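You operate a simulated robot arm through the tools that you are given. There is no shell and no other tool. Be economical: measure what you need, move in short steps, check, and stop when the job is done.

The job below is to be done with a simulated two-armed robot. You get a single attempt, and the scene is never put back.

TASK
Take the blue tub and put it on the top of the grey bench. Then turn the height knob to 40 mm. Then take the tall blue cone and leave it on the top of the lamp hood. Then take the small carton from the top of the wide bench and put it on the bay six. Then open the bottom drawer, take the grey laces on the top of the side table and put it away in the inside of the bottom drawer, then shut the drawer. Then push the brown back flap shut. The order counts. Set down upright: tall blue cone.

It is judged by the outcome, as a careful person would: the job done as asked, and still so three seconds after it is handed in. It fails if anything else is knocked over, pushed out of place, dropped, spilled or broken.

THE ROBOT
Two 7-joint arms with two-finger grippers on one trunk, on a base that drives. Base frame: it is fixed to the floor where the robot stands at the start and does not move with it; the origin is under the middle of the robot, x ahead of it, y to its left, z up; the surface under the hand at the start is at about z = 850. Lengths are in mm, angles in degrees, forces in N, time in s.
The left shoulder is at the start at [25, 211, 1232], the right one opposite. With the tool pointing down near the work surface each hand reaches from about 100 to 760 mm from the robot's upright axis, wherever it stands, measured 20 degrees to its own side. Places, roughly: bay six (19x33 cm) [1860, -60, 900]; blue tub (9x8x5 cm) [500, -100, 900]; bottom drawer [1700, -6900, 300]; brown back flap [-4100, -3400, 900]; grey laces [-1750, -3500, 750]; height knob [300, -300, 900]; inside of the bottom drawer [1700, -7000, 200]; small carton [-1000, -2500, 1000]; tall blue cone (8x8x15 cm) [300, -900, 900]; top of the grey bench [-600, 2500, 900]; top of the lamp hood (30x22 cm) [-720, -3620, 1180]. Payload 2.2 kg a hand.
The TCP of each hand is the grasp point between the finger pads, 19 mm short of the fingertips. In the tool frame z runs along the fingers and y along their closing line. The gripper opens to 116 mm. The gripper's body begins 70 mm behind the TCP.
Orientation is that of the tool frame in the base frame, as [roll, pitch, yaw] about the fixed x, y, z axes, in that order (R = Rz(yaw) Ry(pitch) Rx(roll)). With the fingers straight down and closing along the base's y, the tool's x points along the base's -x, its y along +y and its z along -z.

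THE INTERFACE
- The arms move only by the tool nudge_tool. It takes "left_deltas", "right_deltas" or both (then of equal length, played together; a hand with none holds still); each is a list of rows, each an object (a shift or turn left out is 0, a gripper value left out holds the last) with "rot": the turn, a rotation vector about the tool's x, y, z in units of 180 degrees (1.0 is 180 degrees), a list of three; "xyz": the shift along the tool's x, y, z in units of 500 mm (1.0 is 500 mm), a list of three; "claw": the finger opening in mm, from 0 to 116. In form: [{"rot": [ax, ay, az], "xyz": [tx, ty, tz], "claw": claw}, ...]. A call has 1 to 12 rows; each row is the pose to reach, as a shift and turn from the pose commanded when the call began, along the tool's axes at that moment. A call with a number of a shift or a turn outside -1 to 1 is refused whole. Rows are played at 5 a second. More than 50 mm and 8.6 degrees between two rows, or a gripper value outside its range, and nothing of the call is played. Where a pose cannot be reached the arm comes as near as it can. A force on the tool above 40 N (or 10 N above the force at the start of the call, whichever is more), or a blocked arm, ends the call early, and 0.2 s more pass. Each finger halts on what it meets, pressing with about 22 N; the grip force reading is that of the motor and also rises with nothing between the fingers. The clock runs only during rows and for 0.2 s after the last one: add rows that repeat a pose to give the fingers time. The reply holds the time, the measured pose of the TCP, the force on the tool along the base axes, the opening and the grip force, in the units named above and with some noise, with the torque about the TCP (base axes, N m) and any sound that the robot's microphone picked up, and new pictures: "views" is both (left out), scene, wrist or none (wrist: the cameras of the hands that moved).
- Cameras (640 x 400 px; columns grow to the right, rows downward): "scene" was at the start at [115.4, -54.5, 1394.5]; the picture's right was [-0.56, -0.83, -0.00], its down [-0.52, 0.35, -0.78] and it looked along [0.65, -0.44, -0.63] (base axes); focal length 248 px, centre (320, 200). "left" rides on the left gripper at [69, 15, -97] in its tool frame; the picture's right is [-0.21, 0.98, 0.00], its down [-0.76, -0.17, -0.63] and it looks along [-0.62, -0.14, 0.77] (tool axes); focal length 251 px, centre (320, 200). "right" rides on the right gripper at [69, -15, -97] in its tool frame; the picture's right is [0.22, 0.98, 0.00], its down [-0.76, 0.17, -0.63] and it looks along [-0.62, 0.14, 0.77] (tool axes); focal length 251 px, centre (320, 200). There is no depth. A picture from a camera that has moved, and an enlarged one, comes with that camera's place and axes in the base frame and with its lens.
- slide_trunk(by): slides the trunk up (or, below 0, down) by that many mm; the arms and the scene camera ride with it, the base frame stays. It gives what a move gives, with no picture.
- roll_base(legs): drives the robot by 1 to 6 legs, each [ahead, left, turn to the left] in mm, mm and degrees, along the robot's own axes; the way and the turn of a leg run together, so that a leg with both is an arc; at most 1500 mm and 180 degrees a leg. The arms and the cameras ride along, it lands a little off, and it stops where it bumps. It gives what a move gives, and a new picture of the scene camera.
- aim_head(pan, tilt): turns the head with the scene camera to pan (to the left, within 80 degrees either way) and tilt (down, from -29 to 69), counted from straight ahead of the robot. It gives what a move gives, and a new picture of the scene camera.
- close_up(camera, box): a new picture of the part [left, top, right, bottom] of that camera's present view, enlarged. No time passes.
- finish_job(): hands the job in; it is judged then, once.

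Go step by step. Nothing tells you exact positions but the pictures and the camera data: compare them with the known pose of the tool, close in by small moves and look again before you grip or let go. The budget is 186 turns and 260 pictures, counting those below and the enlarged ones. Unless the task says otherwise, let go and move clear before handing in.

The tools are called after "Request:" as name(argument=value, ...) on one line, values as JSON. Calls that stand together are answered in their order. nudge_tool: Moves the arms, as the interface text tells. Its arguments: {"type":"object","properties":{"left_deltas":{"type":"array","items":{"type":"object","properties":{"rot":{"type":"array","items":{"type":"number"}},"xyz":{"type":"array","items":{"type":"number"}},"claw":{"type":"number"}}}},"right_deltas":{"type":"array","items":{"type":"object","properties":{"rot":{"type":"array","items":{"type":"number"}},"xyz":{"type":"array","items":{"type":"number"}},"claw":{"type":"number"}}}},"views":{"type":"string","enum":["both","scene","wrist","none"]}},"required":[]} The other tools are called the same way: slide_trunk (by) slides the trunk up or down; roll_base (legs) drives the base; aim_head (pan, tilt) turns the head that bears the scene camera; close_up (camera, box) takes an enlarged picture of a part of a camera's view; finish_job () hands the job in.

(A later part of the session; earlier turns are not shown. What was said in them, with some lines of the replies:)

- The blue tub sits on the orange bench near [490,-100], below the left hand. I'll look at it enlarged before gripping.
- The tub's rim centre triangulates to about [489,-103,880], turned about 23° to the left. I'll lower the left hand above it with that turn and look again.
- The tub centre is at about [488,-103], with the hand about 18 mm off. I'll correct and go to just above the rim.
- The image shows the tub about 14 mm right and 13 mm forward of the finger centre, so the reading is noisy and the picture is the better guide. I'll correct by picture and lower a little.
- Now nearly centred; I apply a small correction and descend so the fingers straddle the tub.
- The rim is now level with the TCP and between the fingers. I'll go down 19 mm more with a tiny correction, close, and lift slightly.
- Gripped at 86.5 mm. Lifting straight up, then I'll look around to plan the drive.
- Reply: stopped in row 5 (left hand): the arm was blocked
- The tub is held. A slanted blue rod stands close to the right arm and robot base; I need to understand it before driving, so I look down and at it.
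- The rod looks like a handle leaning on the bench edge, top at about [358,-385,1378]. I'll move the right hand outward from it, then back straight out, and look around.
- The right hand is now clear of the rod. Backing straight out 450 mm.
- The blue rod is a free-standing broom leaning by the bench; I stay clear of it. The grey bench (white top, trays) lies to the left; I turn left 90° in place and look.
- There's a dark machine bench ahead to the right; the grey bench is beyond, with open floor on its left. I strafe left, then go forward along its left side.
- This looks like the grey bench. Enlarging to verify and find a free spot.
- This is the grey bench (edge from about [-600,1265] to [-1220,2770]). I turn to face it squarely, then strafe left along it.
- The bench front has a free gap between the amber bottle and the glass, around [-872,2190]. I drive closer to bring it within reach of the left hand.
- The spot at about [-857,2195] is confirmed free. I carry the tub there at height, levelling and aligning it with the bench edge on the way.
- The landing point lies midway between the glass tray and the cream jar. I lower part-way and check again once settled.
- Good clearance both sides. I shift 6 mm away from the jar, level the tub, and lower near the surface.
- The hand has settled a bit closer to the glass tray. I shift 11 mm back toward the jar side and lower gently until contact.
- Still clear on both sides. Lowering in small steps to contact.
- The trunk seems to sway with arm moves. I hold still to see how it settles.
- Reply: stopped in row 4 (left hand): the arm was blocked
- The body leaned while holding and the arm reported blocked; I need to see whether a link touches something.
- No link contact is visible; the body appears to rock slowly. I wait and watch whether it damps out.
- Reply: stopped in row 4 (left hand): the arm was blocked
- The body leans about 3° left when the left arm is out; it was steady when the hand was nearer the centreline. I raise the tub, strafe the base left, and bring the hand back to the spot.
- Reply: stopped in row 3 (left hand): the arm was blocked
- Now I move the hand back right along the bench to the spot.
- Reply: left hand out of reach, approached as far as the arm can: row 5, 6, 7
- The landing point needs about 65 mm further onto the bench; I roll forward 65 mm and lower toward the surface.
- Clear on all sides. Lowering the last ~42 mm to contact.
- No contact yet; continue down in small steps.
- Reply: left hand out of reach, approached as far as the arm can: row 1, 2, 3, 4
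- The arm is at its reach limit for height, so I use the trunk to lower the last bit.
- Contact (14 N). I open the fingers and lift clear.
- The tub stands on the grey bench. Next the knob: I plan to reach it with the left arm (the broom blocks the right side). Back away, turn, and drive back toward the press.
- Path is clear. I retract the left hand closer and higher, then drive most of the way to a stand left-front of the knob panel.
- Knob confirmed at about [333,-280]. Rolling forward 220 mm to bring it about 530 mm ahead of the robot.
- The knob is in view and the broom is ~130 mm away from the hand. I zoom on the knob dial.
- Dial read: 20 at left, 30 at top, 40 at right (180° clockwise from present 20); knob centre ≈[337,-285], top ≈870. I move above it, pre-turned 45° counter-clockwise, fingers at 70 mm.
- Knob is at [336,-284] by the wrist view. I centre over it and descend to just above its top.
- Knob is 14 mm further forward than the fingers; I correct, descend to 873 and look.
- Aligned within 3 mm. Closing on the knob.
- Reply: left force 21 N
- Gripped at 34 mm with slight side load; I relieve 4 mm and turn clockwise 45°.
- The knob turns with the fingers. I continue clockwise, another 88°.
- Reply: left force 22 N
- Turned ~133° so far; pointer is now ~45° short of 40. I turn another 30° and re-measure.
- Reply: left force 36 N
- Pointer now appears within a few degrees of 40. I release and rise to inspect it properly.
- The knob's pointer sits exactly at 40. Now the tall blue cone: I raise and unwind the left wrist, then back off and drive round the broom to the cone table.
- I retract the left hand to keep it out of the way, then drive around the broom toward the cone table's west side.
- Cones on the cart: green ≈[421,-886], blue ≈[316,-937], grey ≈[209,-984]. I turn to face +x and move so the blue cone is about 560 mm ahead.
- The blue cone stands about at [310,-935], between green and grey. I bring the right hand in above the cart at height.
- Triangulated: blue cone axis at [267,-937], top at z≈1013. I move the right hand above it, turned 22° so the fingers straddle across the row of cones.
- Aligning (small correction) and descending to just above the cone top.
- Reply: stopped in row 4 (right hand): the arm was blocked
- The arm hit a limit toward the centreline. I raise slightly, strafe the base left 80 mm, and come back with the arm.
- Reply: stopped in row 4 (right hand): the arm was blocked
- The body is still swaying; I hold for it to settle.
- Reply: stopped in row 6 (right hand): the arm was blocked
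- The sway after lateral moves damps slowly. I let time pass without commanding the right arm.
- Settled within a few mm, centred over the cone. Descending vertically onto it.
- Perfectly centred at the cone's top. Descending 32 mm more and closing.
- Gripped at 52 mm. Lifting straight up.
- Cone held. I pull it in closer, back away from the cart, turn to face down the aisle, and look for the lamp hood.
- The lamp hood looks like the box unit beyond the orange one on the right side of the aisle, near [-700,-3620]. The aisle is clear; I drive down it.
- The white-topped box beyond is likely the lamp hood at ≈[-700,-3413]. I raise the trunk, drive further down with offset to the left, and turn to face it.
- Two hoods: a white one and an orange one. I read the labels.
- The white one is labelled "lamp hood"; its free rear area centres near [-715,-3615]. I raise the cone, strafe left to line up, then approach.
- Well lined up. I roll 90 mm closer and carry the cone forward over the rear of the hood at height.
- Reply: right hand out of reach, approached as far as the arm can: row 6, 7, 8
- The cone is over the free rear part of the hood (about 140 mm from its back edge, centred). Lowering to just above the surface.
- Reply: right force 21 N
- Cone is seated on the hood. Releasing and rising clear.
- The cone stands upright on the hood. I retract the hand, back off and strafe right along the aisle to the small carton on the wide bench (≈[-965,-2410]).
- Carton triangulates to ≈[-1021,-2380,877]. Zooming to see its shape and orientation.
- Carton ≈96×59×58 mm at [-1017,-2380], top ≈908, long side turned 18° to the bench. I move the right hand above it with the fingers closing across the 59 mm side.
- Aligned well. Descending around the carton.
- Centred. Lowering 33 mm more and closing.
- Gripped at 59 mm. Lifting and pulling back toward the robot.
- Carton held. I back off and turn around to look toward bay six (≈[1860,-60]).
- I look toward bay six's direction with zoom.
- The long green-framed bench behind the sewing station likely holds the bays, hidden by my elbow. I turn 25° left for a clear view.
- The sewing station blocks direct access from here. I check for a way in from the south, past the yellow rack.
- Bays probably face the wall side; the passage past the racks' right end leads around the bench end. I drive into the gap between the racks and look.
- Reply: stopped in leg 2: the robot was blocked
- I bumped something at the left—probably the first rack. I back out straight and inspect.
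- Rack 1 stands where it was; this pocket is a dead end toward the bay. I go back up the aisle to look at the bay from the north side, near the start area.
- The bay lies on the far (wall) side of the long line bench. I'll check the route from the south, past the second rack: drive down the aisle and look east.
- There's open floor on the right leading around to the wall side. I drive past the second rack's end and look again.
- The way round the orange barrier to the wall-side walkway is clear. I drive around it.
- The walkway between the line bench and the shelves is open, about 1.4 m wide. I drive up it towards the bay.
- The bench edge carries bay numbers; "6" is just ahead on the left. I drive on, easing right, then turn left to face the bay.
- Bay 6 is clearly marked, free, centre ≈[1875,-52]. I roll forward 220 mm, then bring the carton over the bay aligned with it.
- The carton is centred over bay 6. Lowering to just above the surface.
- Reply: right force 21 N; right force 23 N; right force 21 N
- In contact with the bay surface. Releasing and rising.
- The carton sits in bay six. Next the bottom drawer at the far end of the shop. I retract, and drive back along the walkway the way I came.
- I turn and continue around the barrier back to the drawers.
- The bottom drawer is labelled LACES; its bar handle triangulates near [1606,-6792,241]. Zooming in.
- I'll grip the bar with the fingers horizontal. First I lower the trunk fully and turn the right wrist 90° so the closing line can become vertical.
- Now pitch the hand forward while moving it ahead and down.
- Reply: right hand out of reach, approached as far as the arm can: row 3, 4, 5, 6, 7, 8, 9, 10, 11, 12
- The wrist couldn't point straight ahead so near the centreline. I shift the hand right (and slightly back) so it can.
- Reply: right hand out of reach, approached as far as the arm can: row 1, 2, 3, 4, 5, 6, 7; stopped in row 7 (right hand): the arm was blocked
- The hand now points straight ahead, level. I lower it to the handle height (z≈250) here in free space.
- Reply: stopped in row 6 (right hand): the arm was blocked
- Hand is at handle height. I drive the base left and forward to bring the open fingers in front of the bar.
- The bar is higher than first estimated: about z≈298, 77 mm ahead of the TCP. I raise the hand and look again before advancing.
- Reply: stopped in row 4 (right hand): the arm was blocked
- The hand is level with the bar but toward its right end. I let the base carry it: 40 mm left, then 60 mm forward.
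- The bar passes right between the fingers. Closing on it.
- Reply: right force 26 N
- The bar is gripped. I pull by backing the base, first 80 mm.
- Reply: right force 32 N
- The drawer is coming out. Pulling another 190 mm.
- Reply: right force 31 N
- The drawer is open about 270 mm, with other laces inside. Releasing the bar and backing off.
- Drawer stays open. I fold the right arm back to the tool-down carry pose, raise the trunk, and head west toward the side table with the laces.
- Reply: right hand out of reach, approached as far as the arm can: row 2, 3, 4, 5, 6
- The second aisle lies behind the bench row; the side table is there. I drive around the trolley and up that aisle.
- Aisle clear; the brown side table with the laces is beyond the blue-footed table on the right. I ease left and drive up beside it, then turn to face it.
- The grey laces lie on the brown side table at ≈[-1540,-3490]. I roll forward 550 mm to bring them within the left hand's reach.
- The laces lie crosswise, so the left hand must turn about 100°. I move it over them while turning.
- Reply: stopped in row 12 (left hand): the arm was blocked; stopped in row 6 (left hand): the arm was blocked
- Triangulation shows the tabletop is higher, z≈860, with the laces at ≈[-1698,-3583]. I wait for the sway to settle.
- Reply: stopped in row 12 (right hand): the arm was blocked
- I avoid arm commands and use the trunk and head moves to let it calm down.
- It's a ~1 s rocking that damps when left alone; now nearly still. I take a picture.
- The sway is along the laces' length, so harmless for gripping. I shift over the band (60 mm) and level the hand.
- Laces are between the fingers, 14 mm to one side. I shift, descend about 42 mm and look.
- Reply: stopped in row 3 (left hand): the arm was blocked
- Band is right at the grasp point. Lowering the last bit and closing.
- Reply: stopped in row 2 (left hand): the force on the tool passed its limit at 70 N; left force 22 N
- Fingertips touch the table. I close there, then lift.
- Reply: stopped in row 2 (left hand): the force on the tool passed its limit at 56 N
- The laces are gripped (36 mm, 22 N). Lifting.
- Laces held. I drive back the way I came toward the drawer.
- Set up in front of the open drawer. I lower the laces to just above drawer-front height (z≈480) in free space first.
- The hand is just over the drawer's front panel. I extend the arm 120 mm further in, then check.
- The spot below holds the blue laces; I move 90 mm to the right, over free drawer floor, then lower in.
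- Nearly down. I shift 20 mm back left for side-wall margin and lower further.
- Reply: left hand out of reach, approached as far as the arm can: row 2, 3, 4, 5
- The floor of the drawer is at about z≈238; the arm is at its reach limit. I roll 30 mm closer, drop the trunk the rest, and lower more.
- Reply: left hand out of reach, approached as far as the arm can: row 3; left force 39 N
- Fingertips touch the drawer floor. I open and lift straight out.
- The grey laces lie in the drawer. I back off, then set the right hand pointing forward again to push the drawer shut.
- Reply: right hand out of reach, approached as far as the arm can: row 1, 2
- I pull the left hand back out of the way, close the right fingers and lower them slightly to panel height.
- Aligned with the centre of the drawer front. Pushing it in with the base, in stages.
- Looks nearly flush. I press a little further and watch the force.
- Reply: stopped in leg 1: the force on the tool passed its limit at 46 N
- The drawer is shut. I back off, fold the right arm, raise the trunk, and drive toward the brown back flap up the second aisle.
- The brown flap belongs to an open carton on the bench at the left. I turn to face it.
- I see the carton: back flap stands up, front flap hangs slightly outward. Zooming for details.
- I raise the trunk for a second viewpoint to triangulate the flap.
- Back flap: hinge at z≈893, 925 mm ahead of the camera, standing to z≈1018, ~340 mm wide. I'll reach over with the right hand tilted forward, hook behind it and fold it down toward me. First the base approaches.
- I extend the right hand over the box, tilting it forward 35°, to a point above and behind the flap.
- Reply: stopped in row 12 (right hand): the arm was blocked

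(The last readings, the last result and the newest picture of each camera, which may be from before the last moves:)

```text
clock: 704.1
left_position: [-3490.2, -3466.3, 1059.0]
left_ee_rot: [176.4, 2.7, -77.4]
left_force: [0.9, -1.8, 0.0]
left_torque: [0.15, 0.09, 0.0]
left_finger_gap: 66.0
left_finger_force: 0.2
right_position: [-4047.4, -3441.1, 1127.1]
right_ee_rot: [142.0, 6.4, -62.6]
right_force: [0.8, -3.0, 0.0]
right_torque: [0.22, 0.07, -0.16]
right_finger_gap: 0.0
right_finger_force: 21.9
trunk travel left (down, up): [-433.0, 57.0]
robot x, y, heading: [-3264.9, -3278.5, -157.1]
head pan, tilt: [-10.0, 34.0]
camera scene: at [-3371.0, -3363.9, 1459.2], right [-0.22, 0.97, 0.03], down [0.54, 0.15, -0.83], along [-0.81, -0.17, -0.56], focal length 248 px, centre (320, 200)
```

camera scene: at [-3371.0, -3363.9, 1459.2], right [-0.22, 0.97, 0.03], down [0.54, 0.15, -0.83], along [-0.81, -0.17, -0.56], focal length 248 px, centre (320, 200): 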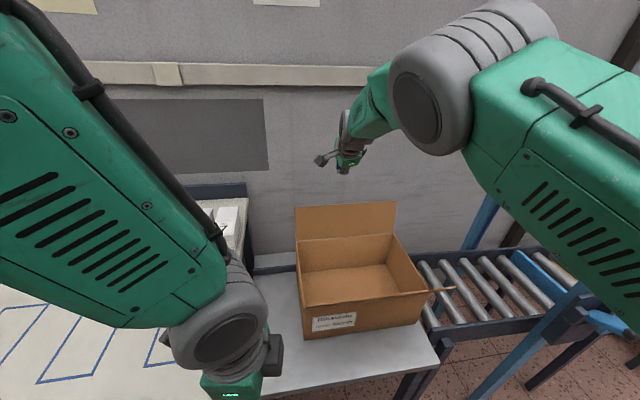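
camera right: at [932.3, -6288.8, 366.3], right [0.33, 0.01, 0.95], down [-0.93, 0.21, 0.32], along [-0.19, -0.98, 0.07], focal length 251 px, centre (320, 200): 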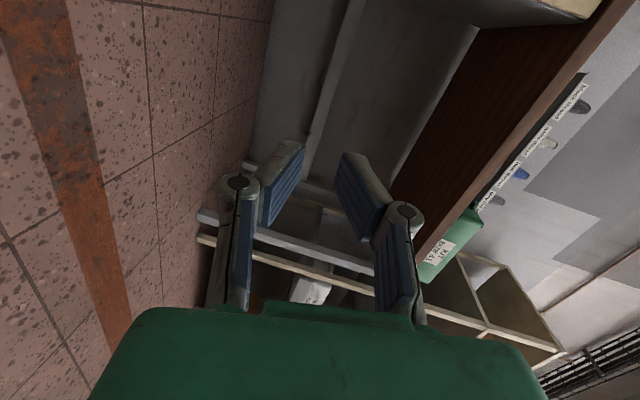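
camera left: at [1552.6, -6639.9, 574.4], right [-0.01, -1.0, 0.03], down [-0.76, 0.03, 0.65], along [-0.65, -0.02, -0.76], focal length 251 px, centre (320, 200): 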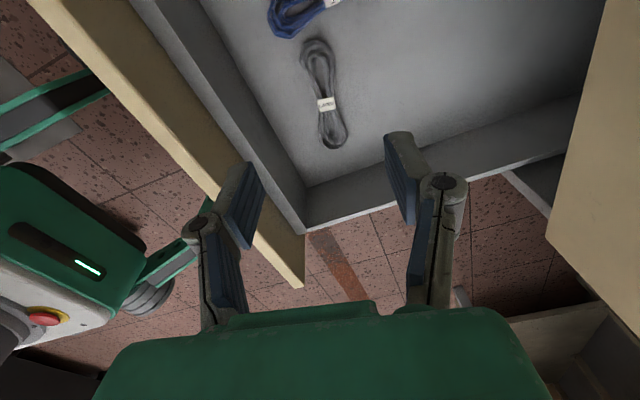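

The hand is above and behind the flap; the body sways a bit. I roll 25 mm closer and lower with the trunk so the fingers go down behind the flap.

Request:
roll_base(legs=[[25, 0, 0]])

Request:
slide_trunk(by=-50)

Request:
slide_trunk(by=-30)

Request:
slide_trunk(by=-5)

Request:
close_up(camera="scene", box=[240, 90, 480, 330])

```text
clock: 704.9
left_position: [-3508.9, -3475.5, 1062.8]
left_ee_rot: [176.0, 2.4, -77.4]
left_force: [0.8, -1.6, 0.5]
left_torque: [0.08, 0.08, -0.01]
left_finger_gap: 66.0
left_finger_force: 0.1
right_position: [-4064.1, -3447.1, 1133.9]
right_ee_rot: [141.6, 6.5, -62.7]
right_force: [1.4, -1.6, 0.0]
right_torque: [0.17, 0.1, -0.14]
right_finger_gap: 0.0
right_finger_force: 22.0
trunk travel left (down, up): [-433.0, 57.0]
robot x, y, heading: [-3287.3, -3294.4, -157.5]
head pan, tilt: [-10.0, 34.0]
camera scene: at [-3392.5, -3354.8, 1460.6], right [-0.22, 0.98, 0.02], down [0.53, 0.14, -0.83], along [-0.82, -0.17, -0.55], focal length 248 px, centre (320, 200)
```

scene: 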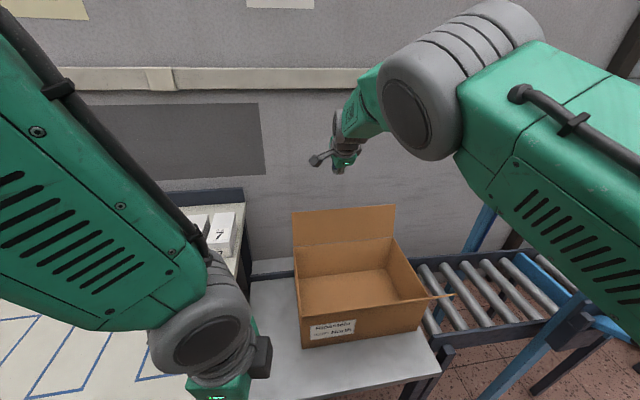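

```text
clock: 705.9
left_position: [-3510.8, -3484.3, 1011.5]
left_ee_rot: [176.6, 2.6, -77.2]
left_force: [0.1, -1.1, -0.1]
left_torque: [0.07, -0.01, -0.02]
left_finger_gap: 65.8
left_finger_force: 0.1
right_position: [-4066.1, -3459.6, 1080.0]
right_ee_rot: [141.8, 6.6, -62.3]
right_force: [0.7, -1.8, -0.6]
right_torque: [0.13, 0.06, -0.1]
right_finger_gap: 0.0
right_finger_force: 22.5
trunk travel left (down, up): [-383.0, 107.0]
robot x, y, heading: [-3282.9, -3304.0, -157.2]
head pan, tilt: [-10.0, 34.0]
```

```text
clock: 706.6
left_position: [-3516.0, -3468.4, 981.3]
left_ee_rot: [176.6, 1.8, -77.3]
left_force: [0.1, 0.5, 0.1]
left_torque: [0.06, 0.02, 0.0]
left_finger_gap: 65.9
left_finger_force: 0.0
right_position: [-4071.8, -3442.1, 1048.5]
right_ee_rot: [141.6, 5.9, -62.4]
right_force: [0.3, -0.6, 0.2]
right_torque: [0.05, 0.02, -0.08]
right_finger_gap: 0.1
right_finger_force: 22.1
trunk travel left (down, up): [-353.0, 137.0]
robot x, y, heading: [-3286.4, -3301.3, -157.3]
head pan, tilt: [-10.0, 34.0]
```

```text
clock: 707.1
left_position: [-3533.6, -3430.4, 978.5]
left_ee_rot: [176.7, 0.2, -77.5]
left_force: [-0.3, 0.9, 0.7]
left_torque: [-0.07, -0.04, 0.0]
left_finger_gap: 65.9
left_finger_force: 0.0
right_position: [-4091.0, -3400.3, 1037.2]
right_ee_rot: [141.6, 3.8, -63.0]
right_force: [-0.4, 1.8, 0.2]
right_torque: [-0.11, -0.08, 0.1]
right_finger_gap: 0.0
right_finger_force: 21.8
trunk travel left (down, up): [-348.0, 142.0]
robot x, y, heading: [-3291.7, -3291.0, -157.1]
head pan, tilt: [-10.0, 34.0]
```

```text
1.67 times, centred on (360, 210) of scene
camera zoom: at [-3425.9, -3303.0, 1373.9], right [-0.22, 0.98, -0.02], down [0.55, 0.11, -0.82], along [-0.8, -0.19, -0.57], focal length 413 px, centre (253, 183)
```

zoom: 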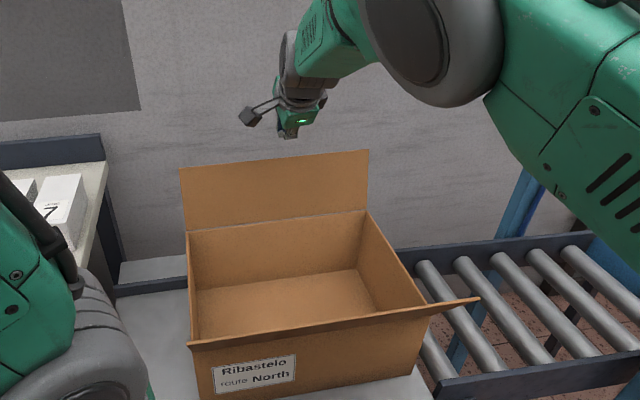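

The fingers are ~75 mm behind the flap's top edge. I lower another 60 mm with the trunk.

Request:
slide_trunk(by=-60)

Request:
slide_trunk(by=-2)

Request:
slide_trunk(by=-2)

Request:
close_up(camera="scene", box=[240, 90, 480, 330])

```text
clock: 708.1
left_position: [-3525.6, -3443.7, 919.3]
left_ee_rot: [176.5, 0.8, -77.5]
left_force: [-0.1, 0.6, -0.4]
left_torque: [-0.04, -0.05, -0.01]
left_finger_gap: 66.1
left_finger_force: 0.0
right_position: [-4085.4, -3410.7, 989.7]
right_ee_rot: [140.7, 5.0, -63.0]
right_force: [-8.0, 5.6, 34.4]
right_torque: [0.17, -0.27, 0.14]
right_finger_gap: 0.0
right_finger_force: 21.9
trunk travel left (down, up): [-288.0, 202.0]
robot x, y, heading: [-3290.9, -3290.4, -157.4]
head pan, tilt: [-10.0, 34.0]
```

```text
clock: 708.7
left_position: [-3520.7, -3455.1, 916.9]
left_ee_rot: [176.4, 1.4, -77.4]
left_force: [-0.5, 0.7, -0.3]
left_torque: [-0.02, -0.03, -0.05]
left_finger_gap: 65.8
left_finger_force: 0.1
right_position: [-4076.8, -3430.5, 989.9]
right_ee_rot: [140.6, 5.2, -62.5]
right_force: [-4.7, -6.1, 40.3]
right_torque: [0.16, -0.35, -0.11]
right_finger_gap: 0.1
right_finger_force: 21.9
trunk travel left (down, up): [-286.0, 204.0]
robot x, y, heading: [-3287.6, -3287.6, -157.1]
head pan, tilt: [-10.0, 34.0]
```

```text
clock: 709.2
left_position: [-3518.7, -3457.3, 913.8]
left_ee_rot: [176.4, 1.5, -77.3]
left_force: [0.1, -0.6, -0.7]
left_torque: [0.01, -0.01, 0.02]
left_finger_gap: 66.2
left_finger_force: 0.0
right_position: [-4078.8, -3431.2, 989.5]
right_ee_rot: [140.5, 5.5, -62.8]
right_force: [-7.1, -0.5, 43.8]
right_torque: [0.2, -0.35, -0.03]
right_finger_gap: 0.1
right_finger_force: 22.1
trunk travel left (down, up): [-284.0, 206.0]
robot x, y, heading: [-3291.8, -3290.6, -157.5]
head pan, tilt: [-10.0, 34.0]
```

```text
1.67 times, centred on (360, 210) of scene
camera zoom: at [-3405.8, -3331.5, 1311.5], right [-0.22, 0.98, 0.0], down [0.54, 0.13, -0.83], along [-0.81, -0.18, -0.56], focal length 413 px, centre (253, 183)
```

zoom: 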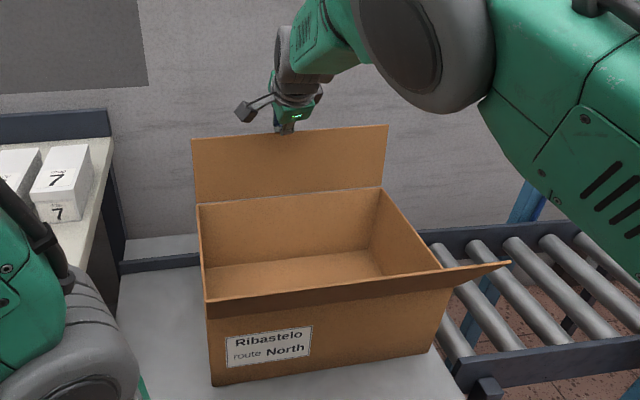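

There's an upward force of ~40 N—something is under the fingertips. I raise slightly and look through the right hand's camera.

Request:
slide_trunk(by=25)

Request:
close_up(camera="right", box=[0, 0, 640, 400])

```text
clock: 709.9
left_position: [-3522.1, -3454.0, 938.6]
left_ee_rot: [176.7, 1.2, -77.4]
left_force: [0.1, 0.2, -0.1]
left_torque: [0.0, -0.04, -0.01]
left_finger_gap: 65.8
left_finger_force: 0.0
right_position: [-4077.7, -3427.6, 998.4]
right_ee_rot: [142.0, 5.1, -62.7]
right_force: [-0.4, 0.3, 0.7]
right_torque: [0.0, 0.03, 0.03]
right_finger_gap: 0.0
right_finger_force: 22.3
trunk travel left (down, up): [-309.0, 181.0]
robot x, y, heading: [-3285.8, -3295.2, -156.9]
head pan, tilt: [-10.0, 34.0]
```

```text
1.00 times, centred on (320, 200) of right (not enlarged: the box is as wide or as high as the picture)
camera zoom: at [-3980.2, -3460.1, 1059.0], right [-0.56, -0.59, 0.58], down [-0.09, 0.74, 0.67], along [-0.82, 0.32, -0.47], focal length 251 px, centre (320, 200)
```

zoom: 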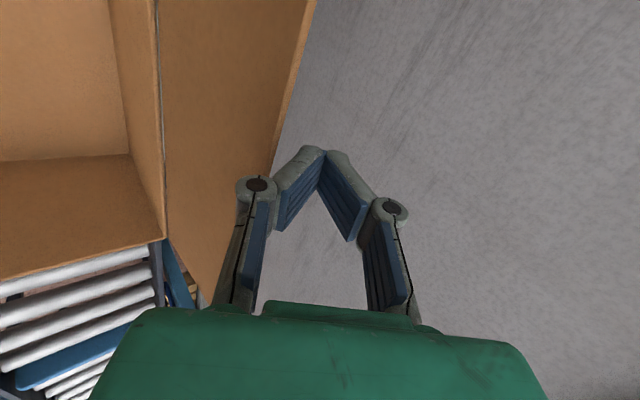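

The view shows the fingertips behind the flap with the knuckle at its top edge. I pull it toward me by backing the base 60 mm, then lower.

Request:
roll_base(legs=[[-60, 0, 0]])

Request:
slide_trunk(by=-20)

Request:
close_up(camera="right", box=[0, 0, 640, 400])

```text
clock: 710.9
left_position: [-3466.8, -3432.4, 939.6]
left_ee_rot: [176.6, 1.3, -77.5]
left_force: [1.0, -0.4, 0.0]
left_torque: [-0.01, 0.01, 0.03]
left_finger_gap: 65.8
left_finger_force: 0.1
right_position: [-4024.5, -3402.4, 1001.7]
right_ee_rot: [141.6, 5.2, -62.7]
right_force: [0.2, 0.3, -0.1]
right_torque: [-0.04, -0.03, 0.01]
right_finger_gap: 0.1
right_finger_force: 21.8
trunk travel left (down, up): [-309.0, 181.0]
robot x, y, heading: [-3234.0, -3269.7, -157.4]
head pan, tilt: [-10.0, 34.0]
camera scene: at [-3360.7, -3306.6, 1335.3], right [-0.22, 0.98, 0.0], down [0.55, 0.12, -0.83], along [-0.81, -0.18, -0.56], focal length 248 px, centre (320, 200)
```

scene: 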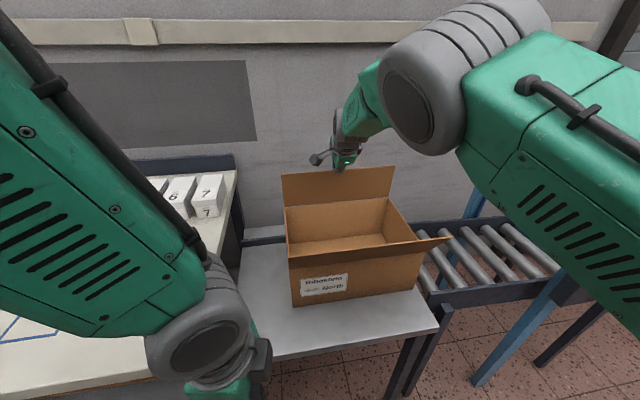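

```text
clock: 711.5
left_position: [-3463.8, -3430.0, 920.7]
left_ee_rot: [176.3, 1.2, -77.5]
left_force: [0.9, 0.6, 0.6]
left_torque: [-0.04, 0.07, 0.02]
left_finger_gap: 66.1
left_finger_force: 0.1
right_position: [-4019.9, -3401.8, 986.6]
right_ee_rot: [141.3, 5.2, -62.7]
right_force: [-0.3, 0.4, 1.4]
right_torque: [0.0, -0.01, 0.02]
right_finger_gap: 0.2
right_finger_force: 21.5
trunk travel left (down, up): [-289.0, 201.0]
robot x, y, heading: [-3230.7, -3270.9, -157.2]
head pan, tilt: [-10.0, 34.0]
```

```text
1.00 times, centred on (320, 200) of right (not enlarged: the box is as wide or as high as the picture)
camera zoom: at [-3921.6, -3435.9, 1045.8], right [-0.55, -0.59, 0.59], down [-0.08, 0.74, 0.66], along [-0.83, 0.32, -0.46], focal length 251 px, centre (320, 200)
```

zoom: 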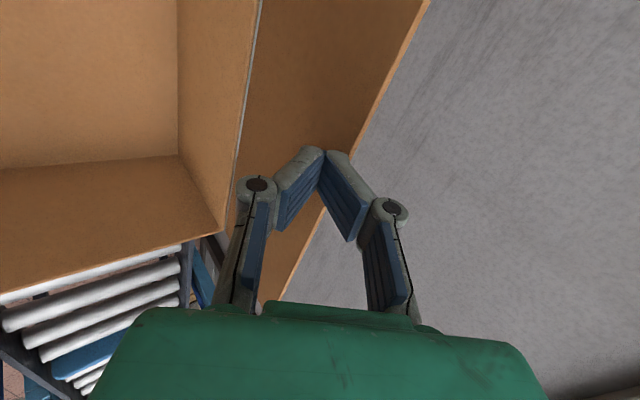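

The flap is farther and lower than I'd estimated (plane at n≈-5097, z≈826–970), so the hand passed over its edge. I raise, move 142 mm further forward, then lower behind it.

Request:
slide_trunk(by=55)

Request:
roll_base(legs=[[142, 0, 0]])

Request:
slide_trunk(by=-50)

Request:
close_up(camera="right", box=[0, 0, 640, 400])

```text
clock: 712.5
left_position: [-3463.9, -3430.7, 975.2]
left_ee_rot: [176.4, 1.3, -77.5]
left_force: [0.7, -0.2, -0.4]
left_torque: [-0.01, -0.02, 0.0]
left_finger_gap: 66.1
left_finger_force: 0.1
right_position: [-4022.0, -3403.1, 1037.7]
right_ee_rot: [141.5, 5.2, -62.7]
right_force: [1.2, 0.0, 0.1]
right_torque: [-0.01, 0.0, -0.01]
right_finger_gap: 0.0
right_finger_force: 22.0
trunk travel left (down, up): [-344.0, 146.0]
robot x, y, heading: [-3236.1, -3270.3, -157.2]
head pan, tilt: [-10.0, 34.0]
```

```text
clock: 713.8
left_position: [-3588.0, -3488.0, 978.4]
left_ee_rot: [176.5, 1.5, -77.3]
left_force: [-0.2, -0.4, 1.1]
left_torque: [0.06, -0.04, 0.03]
left_finger_gap: 66.1
left_finger_force: 0.1
right_position: [-4142.6, -3463.0, 1040.6]
right_ee_rot: [141.5, 5.4, -62.4]
right_force: [1.0, -1.2, -0.8]
right_torque: [0.01, 0.03, -0.03]
right_finger_gap: 0.0
right_finger_force: 22.0
trunk travel left (down, up): [-344.0, 146.0]
robot x, y, heading: [-3360.2, -3322.3, -157.2]
head pan, tilt: [-10.0, 34.0]
camera scene: at [-3492.1, -3343.7, 1372.4], right [-0.22, 0.97, -0.01], down [0.55, 0.12, -0.83], along [-0.8, -0.19, -0.56], focal length 248 px, centre (320, 200)
```

scene: 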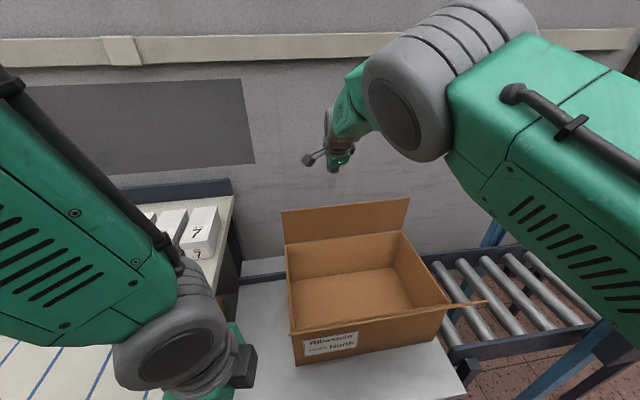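

```text
clock: 714.7
left_position: [-3579.1, -3495.8, 927.8]
left_ee_rot: [176.2, 2.2, -77.4]
left_force: [-0.5, 0.2, 1.1]
left_torque: [0.0, 0.02, 0.0]
left_finger_gap: 66.0
left_finger_force: 0.0
right_position: [-4142.7, -3460.4, 998.2]
right_ee_rot: [141.2, 5.3, -63.6]
right_force: [0.6, 0.3, -0.1]
right_torque: [0.0, 0.0, -0.02]
right_finger_gap: 0.0
right_finger_force: 22.0
trunk travel left (down, up): [-294.0, 196.0]
robot x, y, heading: [-3357.7, -3325.9, -157.1]
head pan, tilt: [-10.0, 34.0]
```

```text
1.00 times, centred on (320, 200) of right (not enlarged: the box is as wide or as high as the picture)
camera zoom: at [-4044.7, -3495.6, 1056.9], right [-0.56, -0.58, 0.59], down [-0.07, 0.74, 0.67], along [-0.82, 0.33, -0.46], focal length 251 px, centre (320, 200)
```

zoom: 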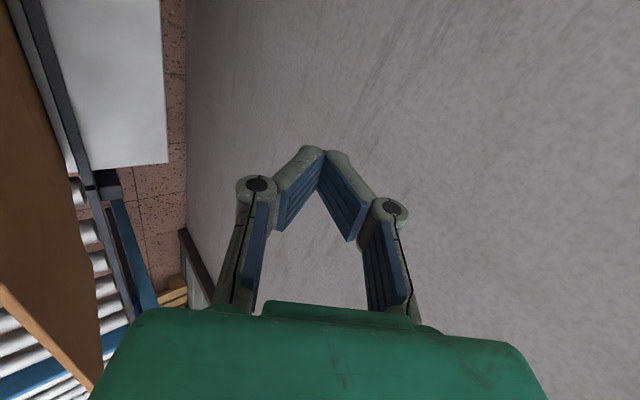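

Now the fingers are clearly behind the flap. Lowering 60 mm more.

Request:
slide_trunk(by=-60)

Request:
close_up(camera="right", box=[0, 0, 640, 400])

Request:
close_up(camera="scene", box=[240, 60, 480, 300])

```text
clock: 715.7
left_position: [-3579.0, -3496.9, 866.4]
left_ee_rot: [176.3, 2.2, -77.2]
left_force: [-0.4, -1.0, 0.1]
left_torque: [-0.03, 0.0, -0.01]
left_finger_gap: 66.0
left_finger_force: 0.0
right_position: [-4141.3, -3462.8, 937.7]
right_ee_rot: [141.4, 5.6, -63.4]
right_force: [0.6, -0.4, -0.1]
right_torque: [0.01, 0.01, -0.01]
right_finger_gap: 0.0
right_finger_force: 22.6
trunk travel left (down, up): [-234.0, 256.0]
robot x, y, heading: [-3357.4, -3323.0, -157.0]
head pan, tilt: [-10.0, 34.0]
```

```text
1.00 times, centred on (320, 200) of right (not enlarged: the box is as wide or as high as the picture)
camera zoom: at [-4043.1, -3497.7, 995.4], right [-0.56, -0.59, 0.59], down [-0.07, 0.74, 0.67], along [-0.83, 0.33, -0.46], focal length 251 px, centre (320, 200)
```

zoom: 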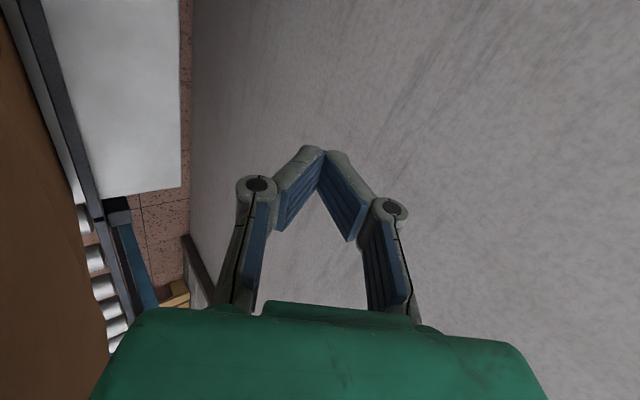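

```text
1.67 times, centred on (360, 180) of scene
camera zoom: at [-3487.3, -3345.2, 1262.7], right [-0.22, 0.97, -0.01], down [0.55, 0.12, -0.83], along [-0.8, -0.19, -0.56], focal length 413 px, centre (253, 233)
```

zoom: 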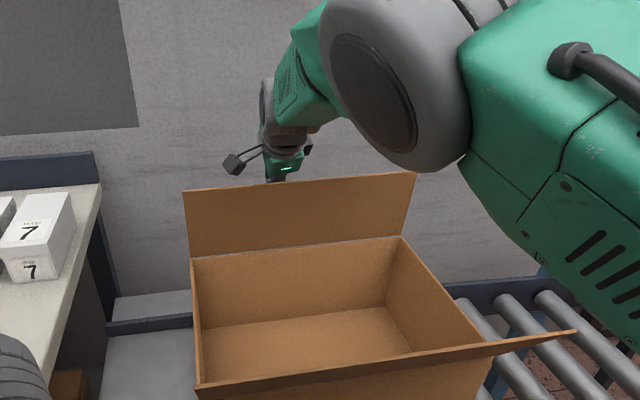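

Fingers are hidden behind the flap now. Pulling back 95 mm with the base.

Request:
roll_base(legs=[[-95, 0, 0]])

```text
clock: 716.9
left_position: [-3488.7, -3466.0, 865.2]
left_ee_rot: [176.0, 2.5, -77.2]
left_force: [0.6, 0.0, 0.0]
left_torque: [0.02, 0.03, 0.01]
left_finger_gap: 66.0
left_finger_force: 0.1
right_position: [-4047.6, -3438.9, 932.8]
right_ee_rot: [141.5, 6.6, -62.8]
right_force: [1.1, -0.2, -0.4]
right_torque: [0.04, 0.02, -0.02]
right_finger_gap: 0.1
right_finger_force: 21.9
trunk travel left (down, up): [-234.0, 256.0]
robot x, y, heading: [-3269.9, -3286.7, -157.2]
head pan, tilt: [-10.0, 34.0]
camera scene: at [-3395.2, -3326.9, 1260.6], right [-0.22, 0.97, 0.0], down [0.55, 0.13, -0.83], along [-0.81, -0.18, -0.56], focal length 248 px, centre (320, 200)
```

scene: 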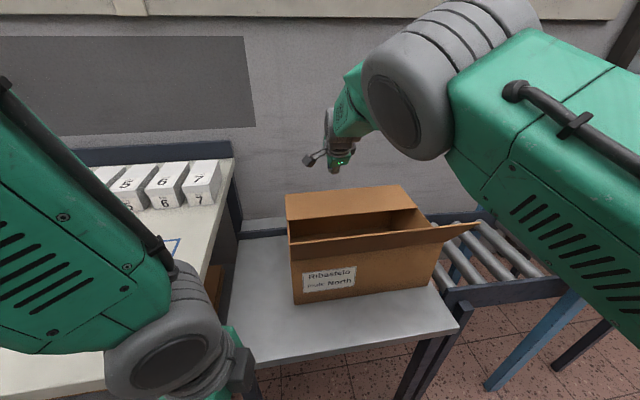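

The flap is folding forward. I continue back another 55 mm and then press down with the trunk.

Request:
roll_base(legs=[[-55, 0, 0]])

Request:
slide_trunk(by=-40)

Request:
close_up(camera="scene", box=[240, 90, 480, 330])

```text
clock: 717.8
left_position: [-3436.3, -3447.7, 865.0]
left_ee_rot: [175.9, 2.6, -77.2]
left_force: [0.0, 0.6, 0.0]
left_torque: [-0.02, 0.02, 0.0]
left_finger_gap: 66.2
left_finger_force: 0.0
right_position: [-3995.0, -3416.1, 931.8]
right_ee_rot: [141.7, 6.7, -63.0]
right_force: [0.7, -0.4, 0.2]
right_torque: [0.02, -0.02, -0.02]
right_finger_gap: 0.0
right_finger_force: 22.1
trunk travel left (down, up): [-234.0, 256.0]
robot x, y, heading: [-3219.5, -3272.3, -156.9]
head pan, tilt: [-10.0, 34.0]
camera scene: at [-3344.1, -3310.4, 1260.4], right [-0.22, 0.97, 0.0], down [0.55, 0.13, -0.83], along [-0.81, -0.18, -0.56], focal length 248 px, centre (320, 200)
```

scene: 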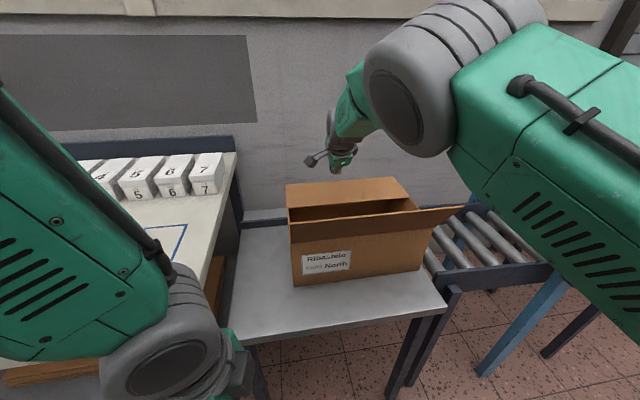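

```text
clock: 718.6
left_position: [-3433.7, -3445.3, 826.3]
left_ee_rot: [175.8, 2.4, -77.3]
left_force: [-0.8, 0.4, 1.2]
left_torque: [-0.01, 0.02, -0.01]
left_finger_gap: 65.8
left_finger_force: 0.0
right_position: [-3995.0, -3411.1, 893.8]
right_ee_rot: [141.5, 6.4, -63.3]
right_force: [0.9, -0.4, 0.4]
right_torque: [0.02, 0.01, -0.03]
right_finger_gap: 0.0
right_finger_force: 21.8
trunk travel left (down, up): [-194.0, 296.0]
robot x, y, heading: [-3220.9, -3270.8, -157.1]
head pan, tilt: [-10.0, 34.0]
```

```text
1.67 times, centred on (360, 210) of scene
camera zoom: at [-3345.3, -3308.0, 1220.5], right [-0.22, 0.97, 0.0], down [0.55, 0.13, -0.83], along [-0.81, -0.18, -0.56], focal length 413 px, centre (253, 183)
```

zoom: 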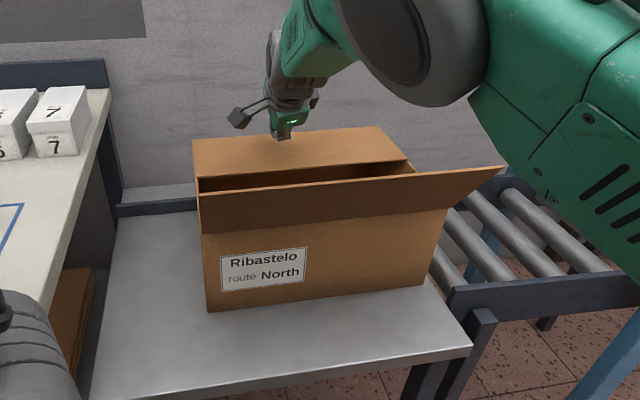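

The flap now lies nearly flat across the back. I press down gently to make sure it's shut.

Request:
slide_trunk(by=-20)

Request:
slide_trunk(by=-12)

Request:
close_up(camera="right", box=[0, 0, 640, 400])

```text
clock: 719.3
left_position: [-3434.8, -3442.7, 807.8]
left_ee_rot: [175.8, 2.3, -77.1]
left_force: [-0.4, -1.1, -0.1]
left_torque: [-0.01, 0.03, 0.0]
left_finger_gap: 65.9
left_finger_force: 0.0
right_position: [-3994.7, -3408.5, 875.6]
right_ee_rot: [141.3, 6.4, -63.3]
right_force: [0.3, 1.8, 7.3]
right_torque: [-0.03, 0.0, 0.01]
right_finger_gap: 0.1
right_finger_force: 22.2
trunk travel left (down, up): [-174.0, 316.0]
robot x, y, heading: [-3220.7, -3267.9, -157.3]
head pan, tilt: [-10.0, 34.0]
```

```text
clock: 720.0
left_position: [-3433.9, -3443.5, 795.5]
left_ee_rot: [175.8, 2.3, -77.2]
left_force: [-0.1, -0.8, 0.0]
left_torque: [0.01, 0.01, 0.01]
left_finger_gap: 66.2
left_finger_force: 0.0
right_position: [-3999.2, -3410.0, 874.8]
right_ee_rot: [140.0, 6.6, -63.6]
right_force: [8.5, 2.0, 19.2]
right_torque: [-0.1, -0.23, 0.11]
right_finger_gap: 0.0
right_finger_force: 21.7
trunk travel left (down, up): [-162.0, 328.0]
robot x, y, heading: [-3219.7, -3263.2, -157.0]
head pan, tilt: [-10.0, 34.0]
stopped: the force on the tool passed its limit at 41 N (the readings are from after the stop); the commanded pose is now the measured one
```

```text
1.00 times, centred on (320, 200) of right (not enlarged: the box is as wide or as high as the picture)
camera zoom: at [-3900.4, -3445.2, 931.0], right [-0.54, -0.59, 0.6], down [-0.06, 0.74, 0.67], along [-0.84, 0.33, -0.43], focal length 251 px, centre (320, 200)
```

zoom: 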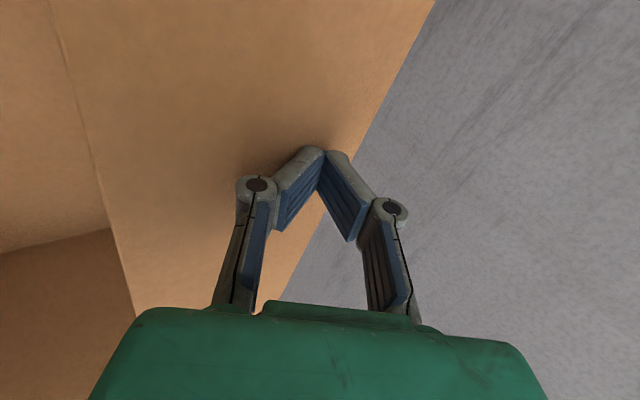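

Firm contact near the hinge. I lift slightly, move 70 mm toward the flap's free edge and press there to check it is flat.

Request:
slide_trunk(by=45)

Request:
roll_base(legs=[[-75, 0, 0]])

Request:
slide_trunk(by=-25)

Request:
close_up(camera="right", box=[0, 0, 640, 400])

```text
clock: 720.9
left_position: [-3434.6, -3443.1, 840.4]
left_ee_rot: [175.8, 2.4, -77.2]
left_force: [-0.7, 0.0, 0.4]
left_torque: [-0.02, -0.04, 0.03]
left_finger_gap: 66.0
left_finger_force: 0.0
right_position: [-3999.5, -3409.7, 915.0]
right_ee_rot: [140.6, 6.4, -63.4]
right_force: [0.5, 0.3, -0.3]
right_torque: [-0.04, -0.02, -0.02]
right_finger_gap: 0.0
right_finger_force: 22.1
trunk travel left (down, up): [-207.0, 283.0]
robot x, y, heading: [-3222.1, -3266.5, -157.1]
head pan, tilt: [-10.0, 34.0]
```

```text
clock: 721.9
left_position: [-3366.0, -3413.9, 840.9]
left_ee_rot: [175.7, 2.5, -77.1]
left_force: [0.9, -0.6, 0.0]
left_torque: [0.0, 0.03, 0.03]
left_finger_gap: 65.9
left_finger_force: 0.0
right_position: [-3929.5, -3377.7, 915.3]
right_ee_rot: [140.7, 6.7, -63.5]
right_force: [-0.6, 0.1, 0.5]
right_torque: [-0.01, -0.01, 0.03]
right_finger_gap: 0.0
right_finger_force: 22.3
trunk travel left (down, up): [-207.0, 283.0]
robot x, y, heading: [-3151.9, -3240.5, -157.2]
head pan, tilt: [-10.0, 34.0]
camera scene: at [-3276.6, -3276.6, 1233.7], right [-0.22, 0.97, 0.0], down [0.55, 0.13, -0.83], along [-0.81, -0.18, -0.56], focal length 248 px, centre (320, 200)
```

scene: 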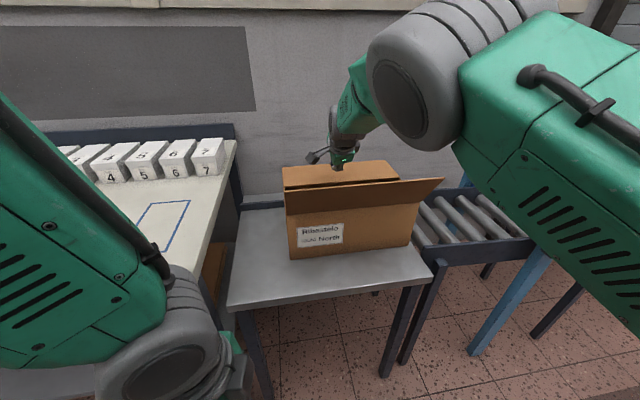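

```text
clock: 722.6
left_position: [-3362.9, -3413.9, 816.8]
left_ee_rot: [175.6, 2.3, -77.3]
left_force: [0.2, -0.2, 0.5]
left_torque: [0.01, 0.04, 0.04]
left_finger_gap: 66.0
left_finger_force: 0.0
right_position: [-3928.8, -3375.6, 891.6]
right_ee_rot: [140.5, 6.5, -63.7]
right_force: [-0.3, -1.2, 0.7]
right_torque: [-0.03, 0.02, 0.02]
right_finger_gap: 0.0
right_finger_force: 22.7
trunk travel left (down, up): [-182.0, 308.0]
robot x, y, heading: [-3150.0, -3243.1, -157.1]
head pan, tilt: [-10.0, 34.0]
```

```text
1.00 times, centred on (320, 200) of right (not enlarged: the box is as wide or as high as the picture)
camera zoom: at [-3830.6, -3411.7, 947.8], right [-0.55, -0.59, 0.59], down [-0.06, 0.74, 0.68], along [-0.83, 0.34, -0.44], focal length 251 px, centre (320, 200)
```

zoom: 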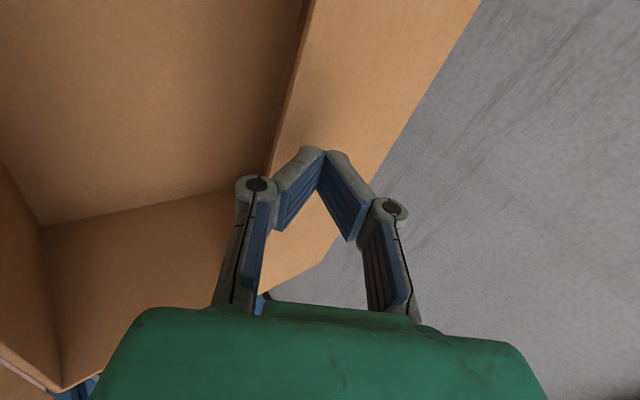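

Request:
slide_trunk(by=-14)

Request:
slide_trunk(by=-6)

Request:
slide_trunk(by=-6)

Request:
close_up(camera="right", box=[0, 0, 640, 400])

```text
clock: 723.2
left_position: [-3363.1, -3413.5, 802.2]
left_ee_rot: [175.5, 2.3, -77.3]
left_force: [-0.1, 0.4, -0.9]
left_torque: [0.01, -0.01, -0.01]
left_finger_gap: 65.9
left_finger_force: 0.0
right_position: [-3930.2, -3376.5, 877.9]
right_ee_rot: [140.4, 6.5, -63.6]
right_force: [0.0, 0.7, 0.2]
right_torque: [-0.01, -0.01, 0.0]
right_finger_gap: 0.1
right_finger_force: 22.2
trunk travel left (down, up): [-168.0, 322.0]
robot x, y, heading: [-3155.1, -3240.4, -157.0]
head pan, tilt: [-10.0, 34.0]
```

```text
clock: 723.8
left_position: [-3362.9, -3413.3, 796.2]
left_ee_rot: [175.6, 2.3, -77.2]
left_force: [-0.2, -0.5, -0.6]
left_torque: [0.0, 0.06, -0.01]
left_finger_gap: 66.0
left_finger_force: 0.1
right_position: [-3928.7, -3375.4, 874.4]
right_ee_rot: [140.1, 6.5, -63.7]
right_force: [-2.0, 1.6, 7.4]
right_torque: [-0.06, 0.01, 0.02]
right_finger_gap: 0.1
right_finger_force: 22.1
trunk travel left (down, up): [-162.0, 328.0]
robot x, y, heading: [-3153.9, -3236.1, -157.1]
head pan, tilt: [-10.0, 34.0]
```

```text
clock: 724.4
left_position: [-3363.2, -3413.0, 790.7]
left_ee_rot: [175.4, 2.3, -77.1]
left_force: [-0.8, -0.5, -0.2]
left_torque: [-0.02, 0.03, 0.01]
left_finger_gap: 66.0
left_finger_force: 0.1
right_position: [-3928.8, -3376.1, 873.0]
right_ee_rot: [139.8, 6.7, -63.9]
right_force: [-4.7, 2.4, 26.2]
right_torque: [-0.18, 0.05, -0.02]
right_finger_gap: 0.0
right_finger_force: 21.8
trunk travel left (down, up): [-156.0, 334.0]
robot x, y, heading: [-3156.2, -3238.4, -157.0]
head pan, tilt: [-10.0, 34.0]
```

```text
1.00 times, centred on (320, 200) of right (not enlarged: the box is as wide or as high as the picture)
camera zoom: at [-3829.8, -3411.6, 928.1], right [-0.54, -0.59, 0.6], down [-0.05, 0.74, 0.67], along [-0.84, 0.34, -0.43], focal length 251 px, centre (320, 200)
```

zoom: 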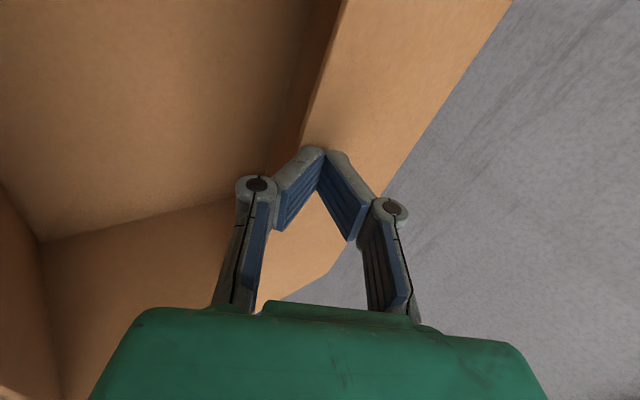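

The flap is flat and at its stop at the same height as the hinge. I rise straight up, back off, and take a final look.

Request:
slide_trunk(by=170)

Request:
roll_base(legs=[[-450, 0, 0]])

Request:
close_up(camera="scene", box=[240, 90, 440, 260])

```text
clock: 726.3
left_position: [-3364.9, -3412.5, 960.0]
left_ee_rot: [175.6, 2.4, -77.2]
left_force: [-0.8, 0.2, 0.7]
left_torque: [0.0, 0.0, 0.01]
left_finger_gap: 66.2
left_finger_force: 0.0
right_position: [-3930.5, -3376.0, 1036.3]
right_ee_rot: [140.5, 6.5, -63.7]
right_force: [-0.4, -0.7, 0.5]
right_torque: [0.0, -0.01, -0.01]
right_finger_gap: 0.0
right_finger_force: 22.4
trunk travel left (down, up): [-326.0, 164.0]
robot x, y, heading: [-3153.4, -3240.5, -157.0]
head pan, tilt: [-10.0, 34.0]
```

```text
clock: 729.0
left_position: [-2945.9, -3237.6, 960.3]
left_ee_rot: [175.6, 2.3, -77.3]
left_force: [-0.1, -0.2, 0.8]
left_torque: [-0.02, 0.01, -0.03]
left_finger_gap: 65.9
left_finger_force: 0.0
right_position: [-3511.7, -3198.6, 1032.9]
right_ee_rot: [140.7, 6.6, -63.8]
right_force: [-0.3, 0.3, 0.1]
right_torque: [0.0, 0.03, 0.01]
right_finger_gap: 0.2
right_finger_force: 22.0
trunk travel left (down, up): [-326.0, 164.0]
robot x, y, heading: [-2734.1, -3063.2, -156.9]
head pan, tilt: [-10.0, 34.0]
camera scene: at [-2860.9, -3100.9, 1352.5], right [-0.22, 0.97, 0.0], down [0.55, 0.13, -0.83], along [-0.81, -0.18, -0.56], focal length 248 px, centre (320, 200)
```

scene: 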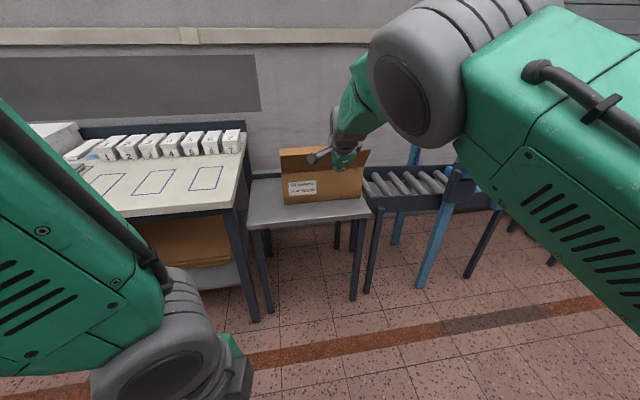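

```text
2.35 times, centred on (340, 175) of scene
camera zoom: at [-2860.9, -3100.9, 1352.5], right [-0.22, 0.97, 0.0], down [0.55, 0.13, -0.83], along [-0.81, -0.18, -0.56], focal length 583 px, centre (273, 259)
```

zoom: 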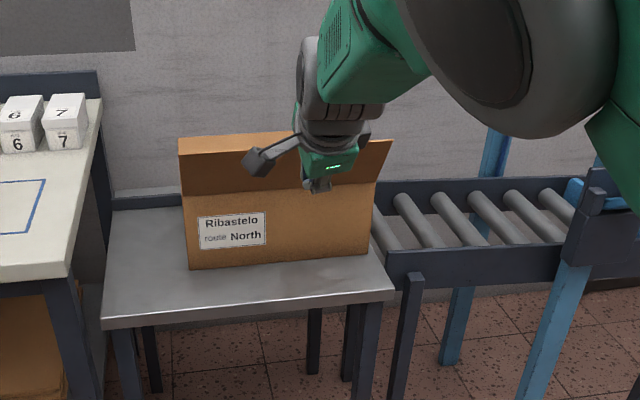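

The back flap is down and no longer stands up, the carton is in place, and the hands are empty and clear, so I hand in the job.

Request:
finish_job()

```text
The job is handed in.
```

I did all six steps in the order given and handed the job in:

- **Blue tub:** it is on top of the grey bench.
- **Height knob:** it points at 40 mm.
- **Tall blue cone:** it stands upright on the lamp hood.
- **Small carton:** it is in bay six.
- **Grey laces:** they are inside the bottom drawer, and the drawer is shut.
- **Brown back flap:** it is pushed flat.

While looking for a way to bay six, the robot was stopped by something, probably the yellow-slatted rack beside the aisle. The rack was still standing and looked where it was when I backed off, but I couldn't confirm it hadn't shifted slightly.
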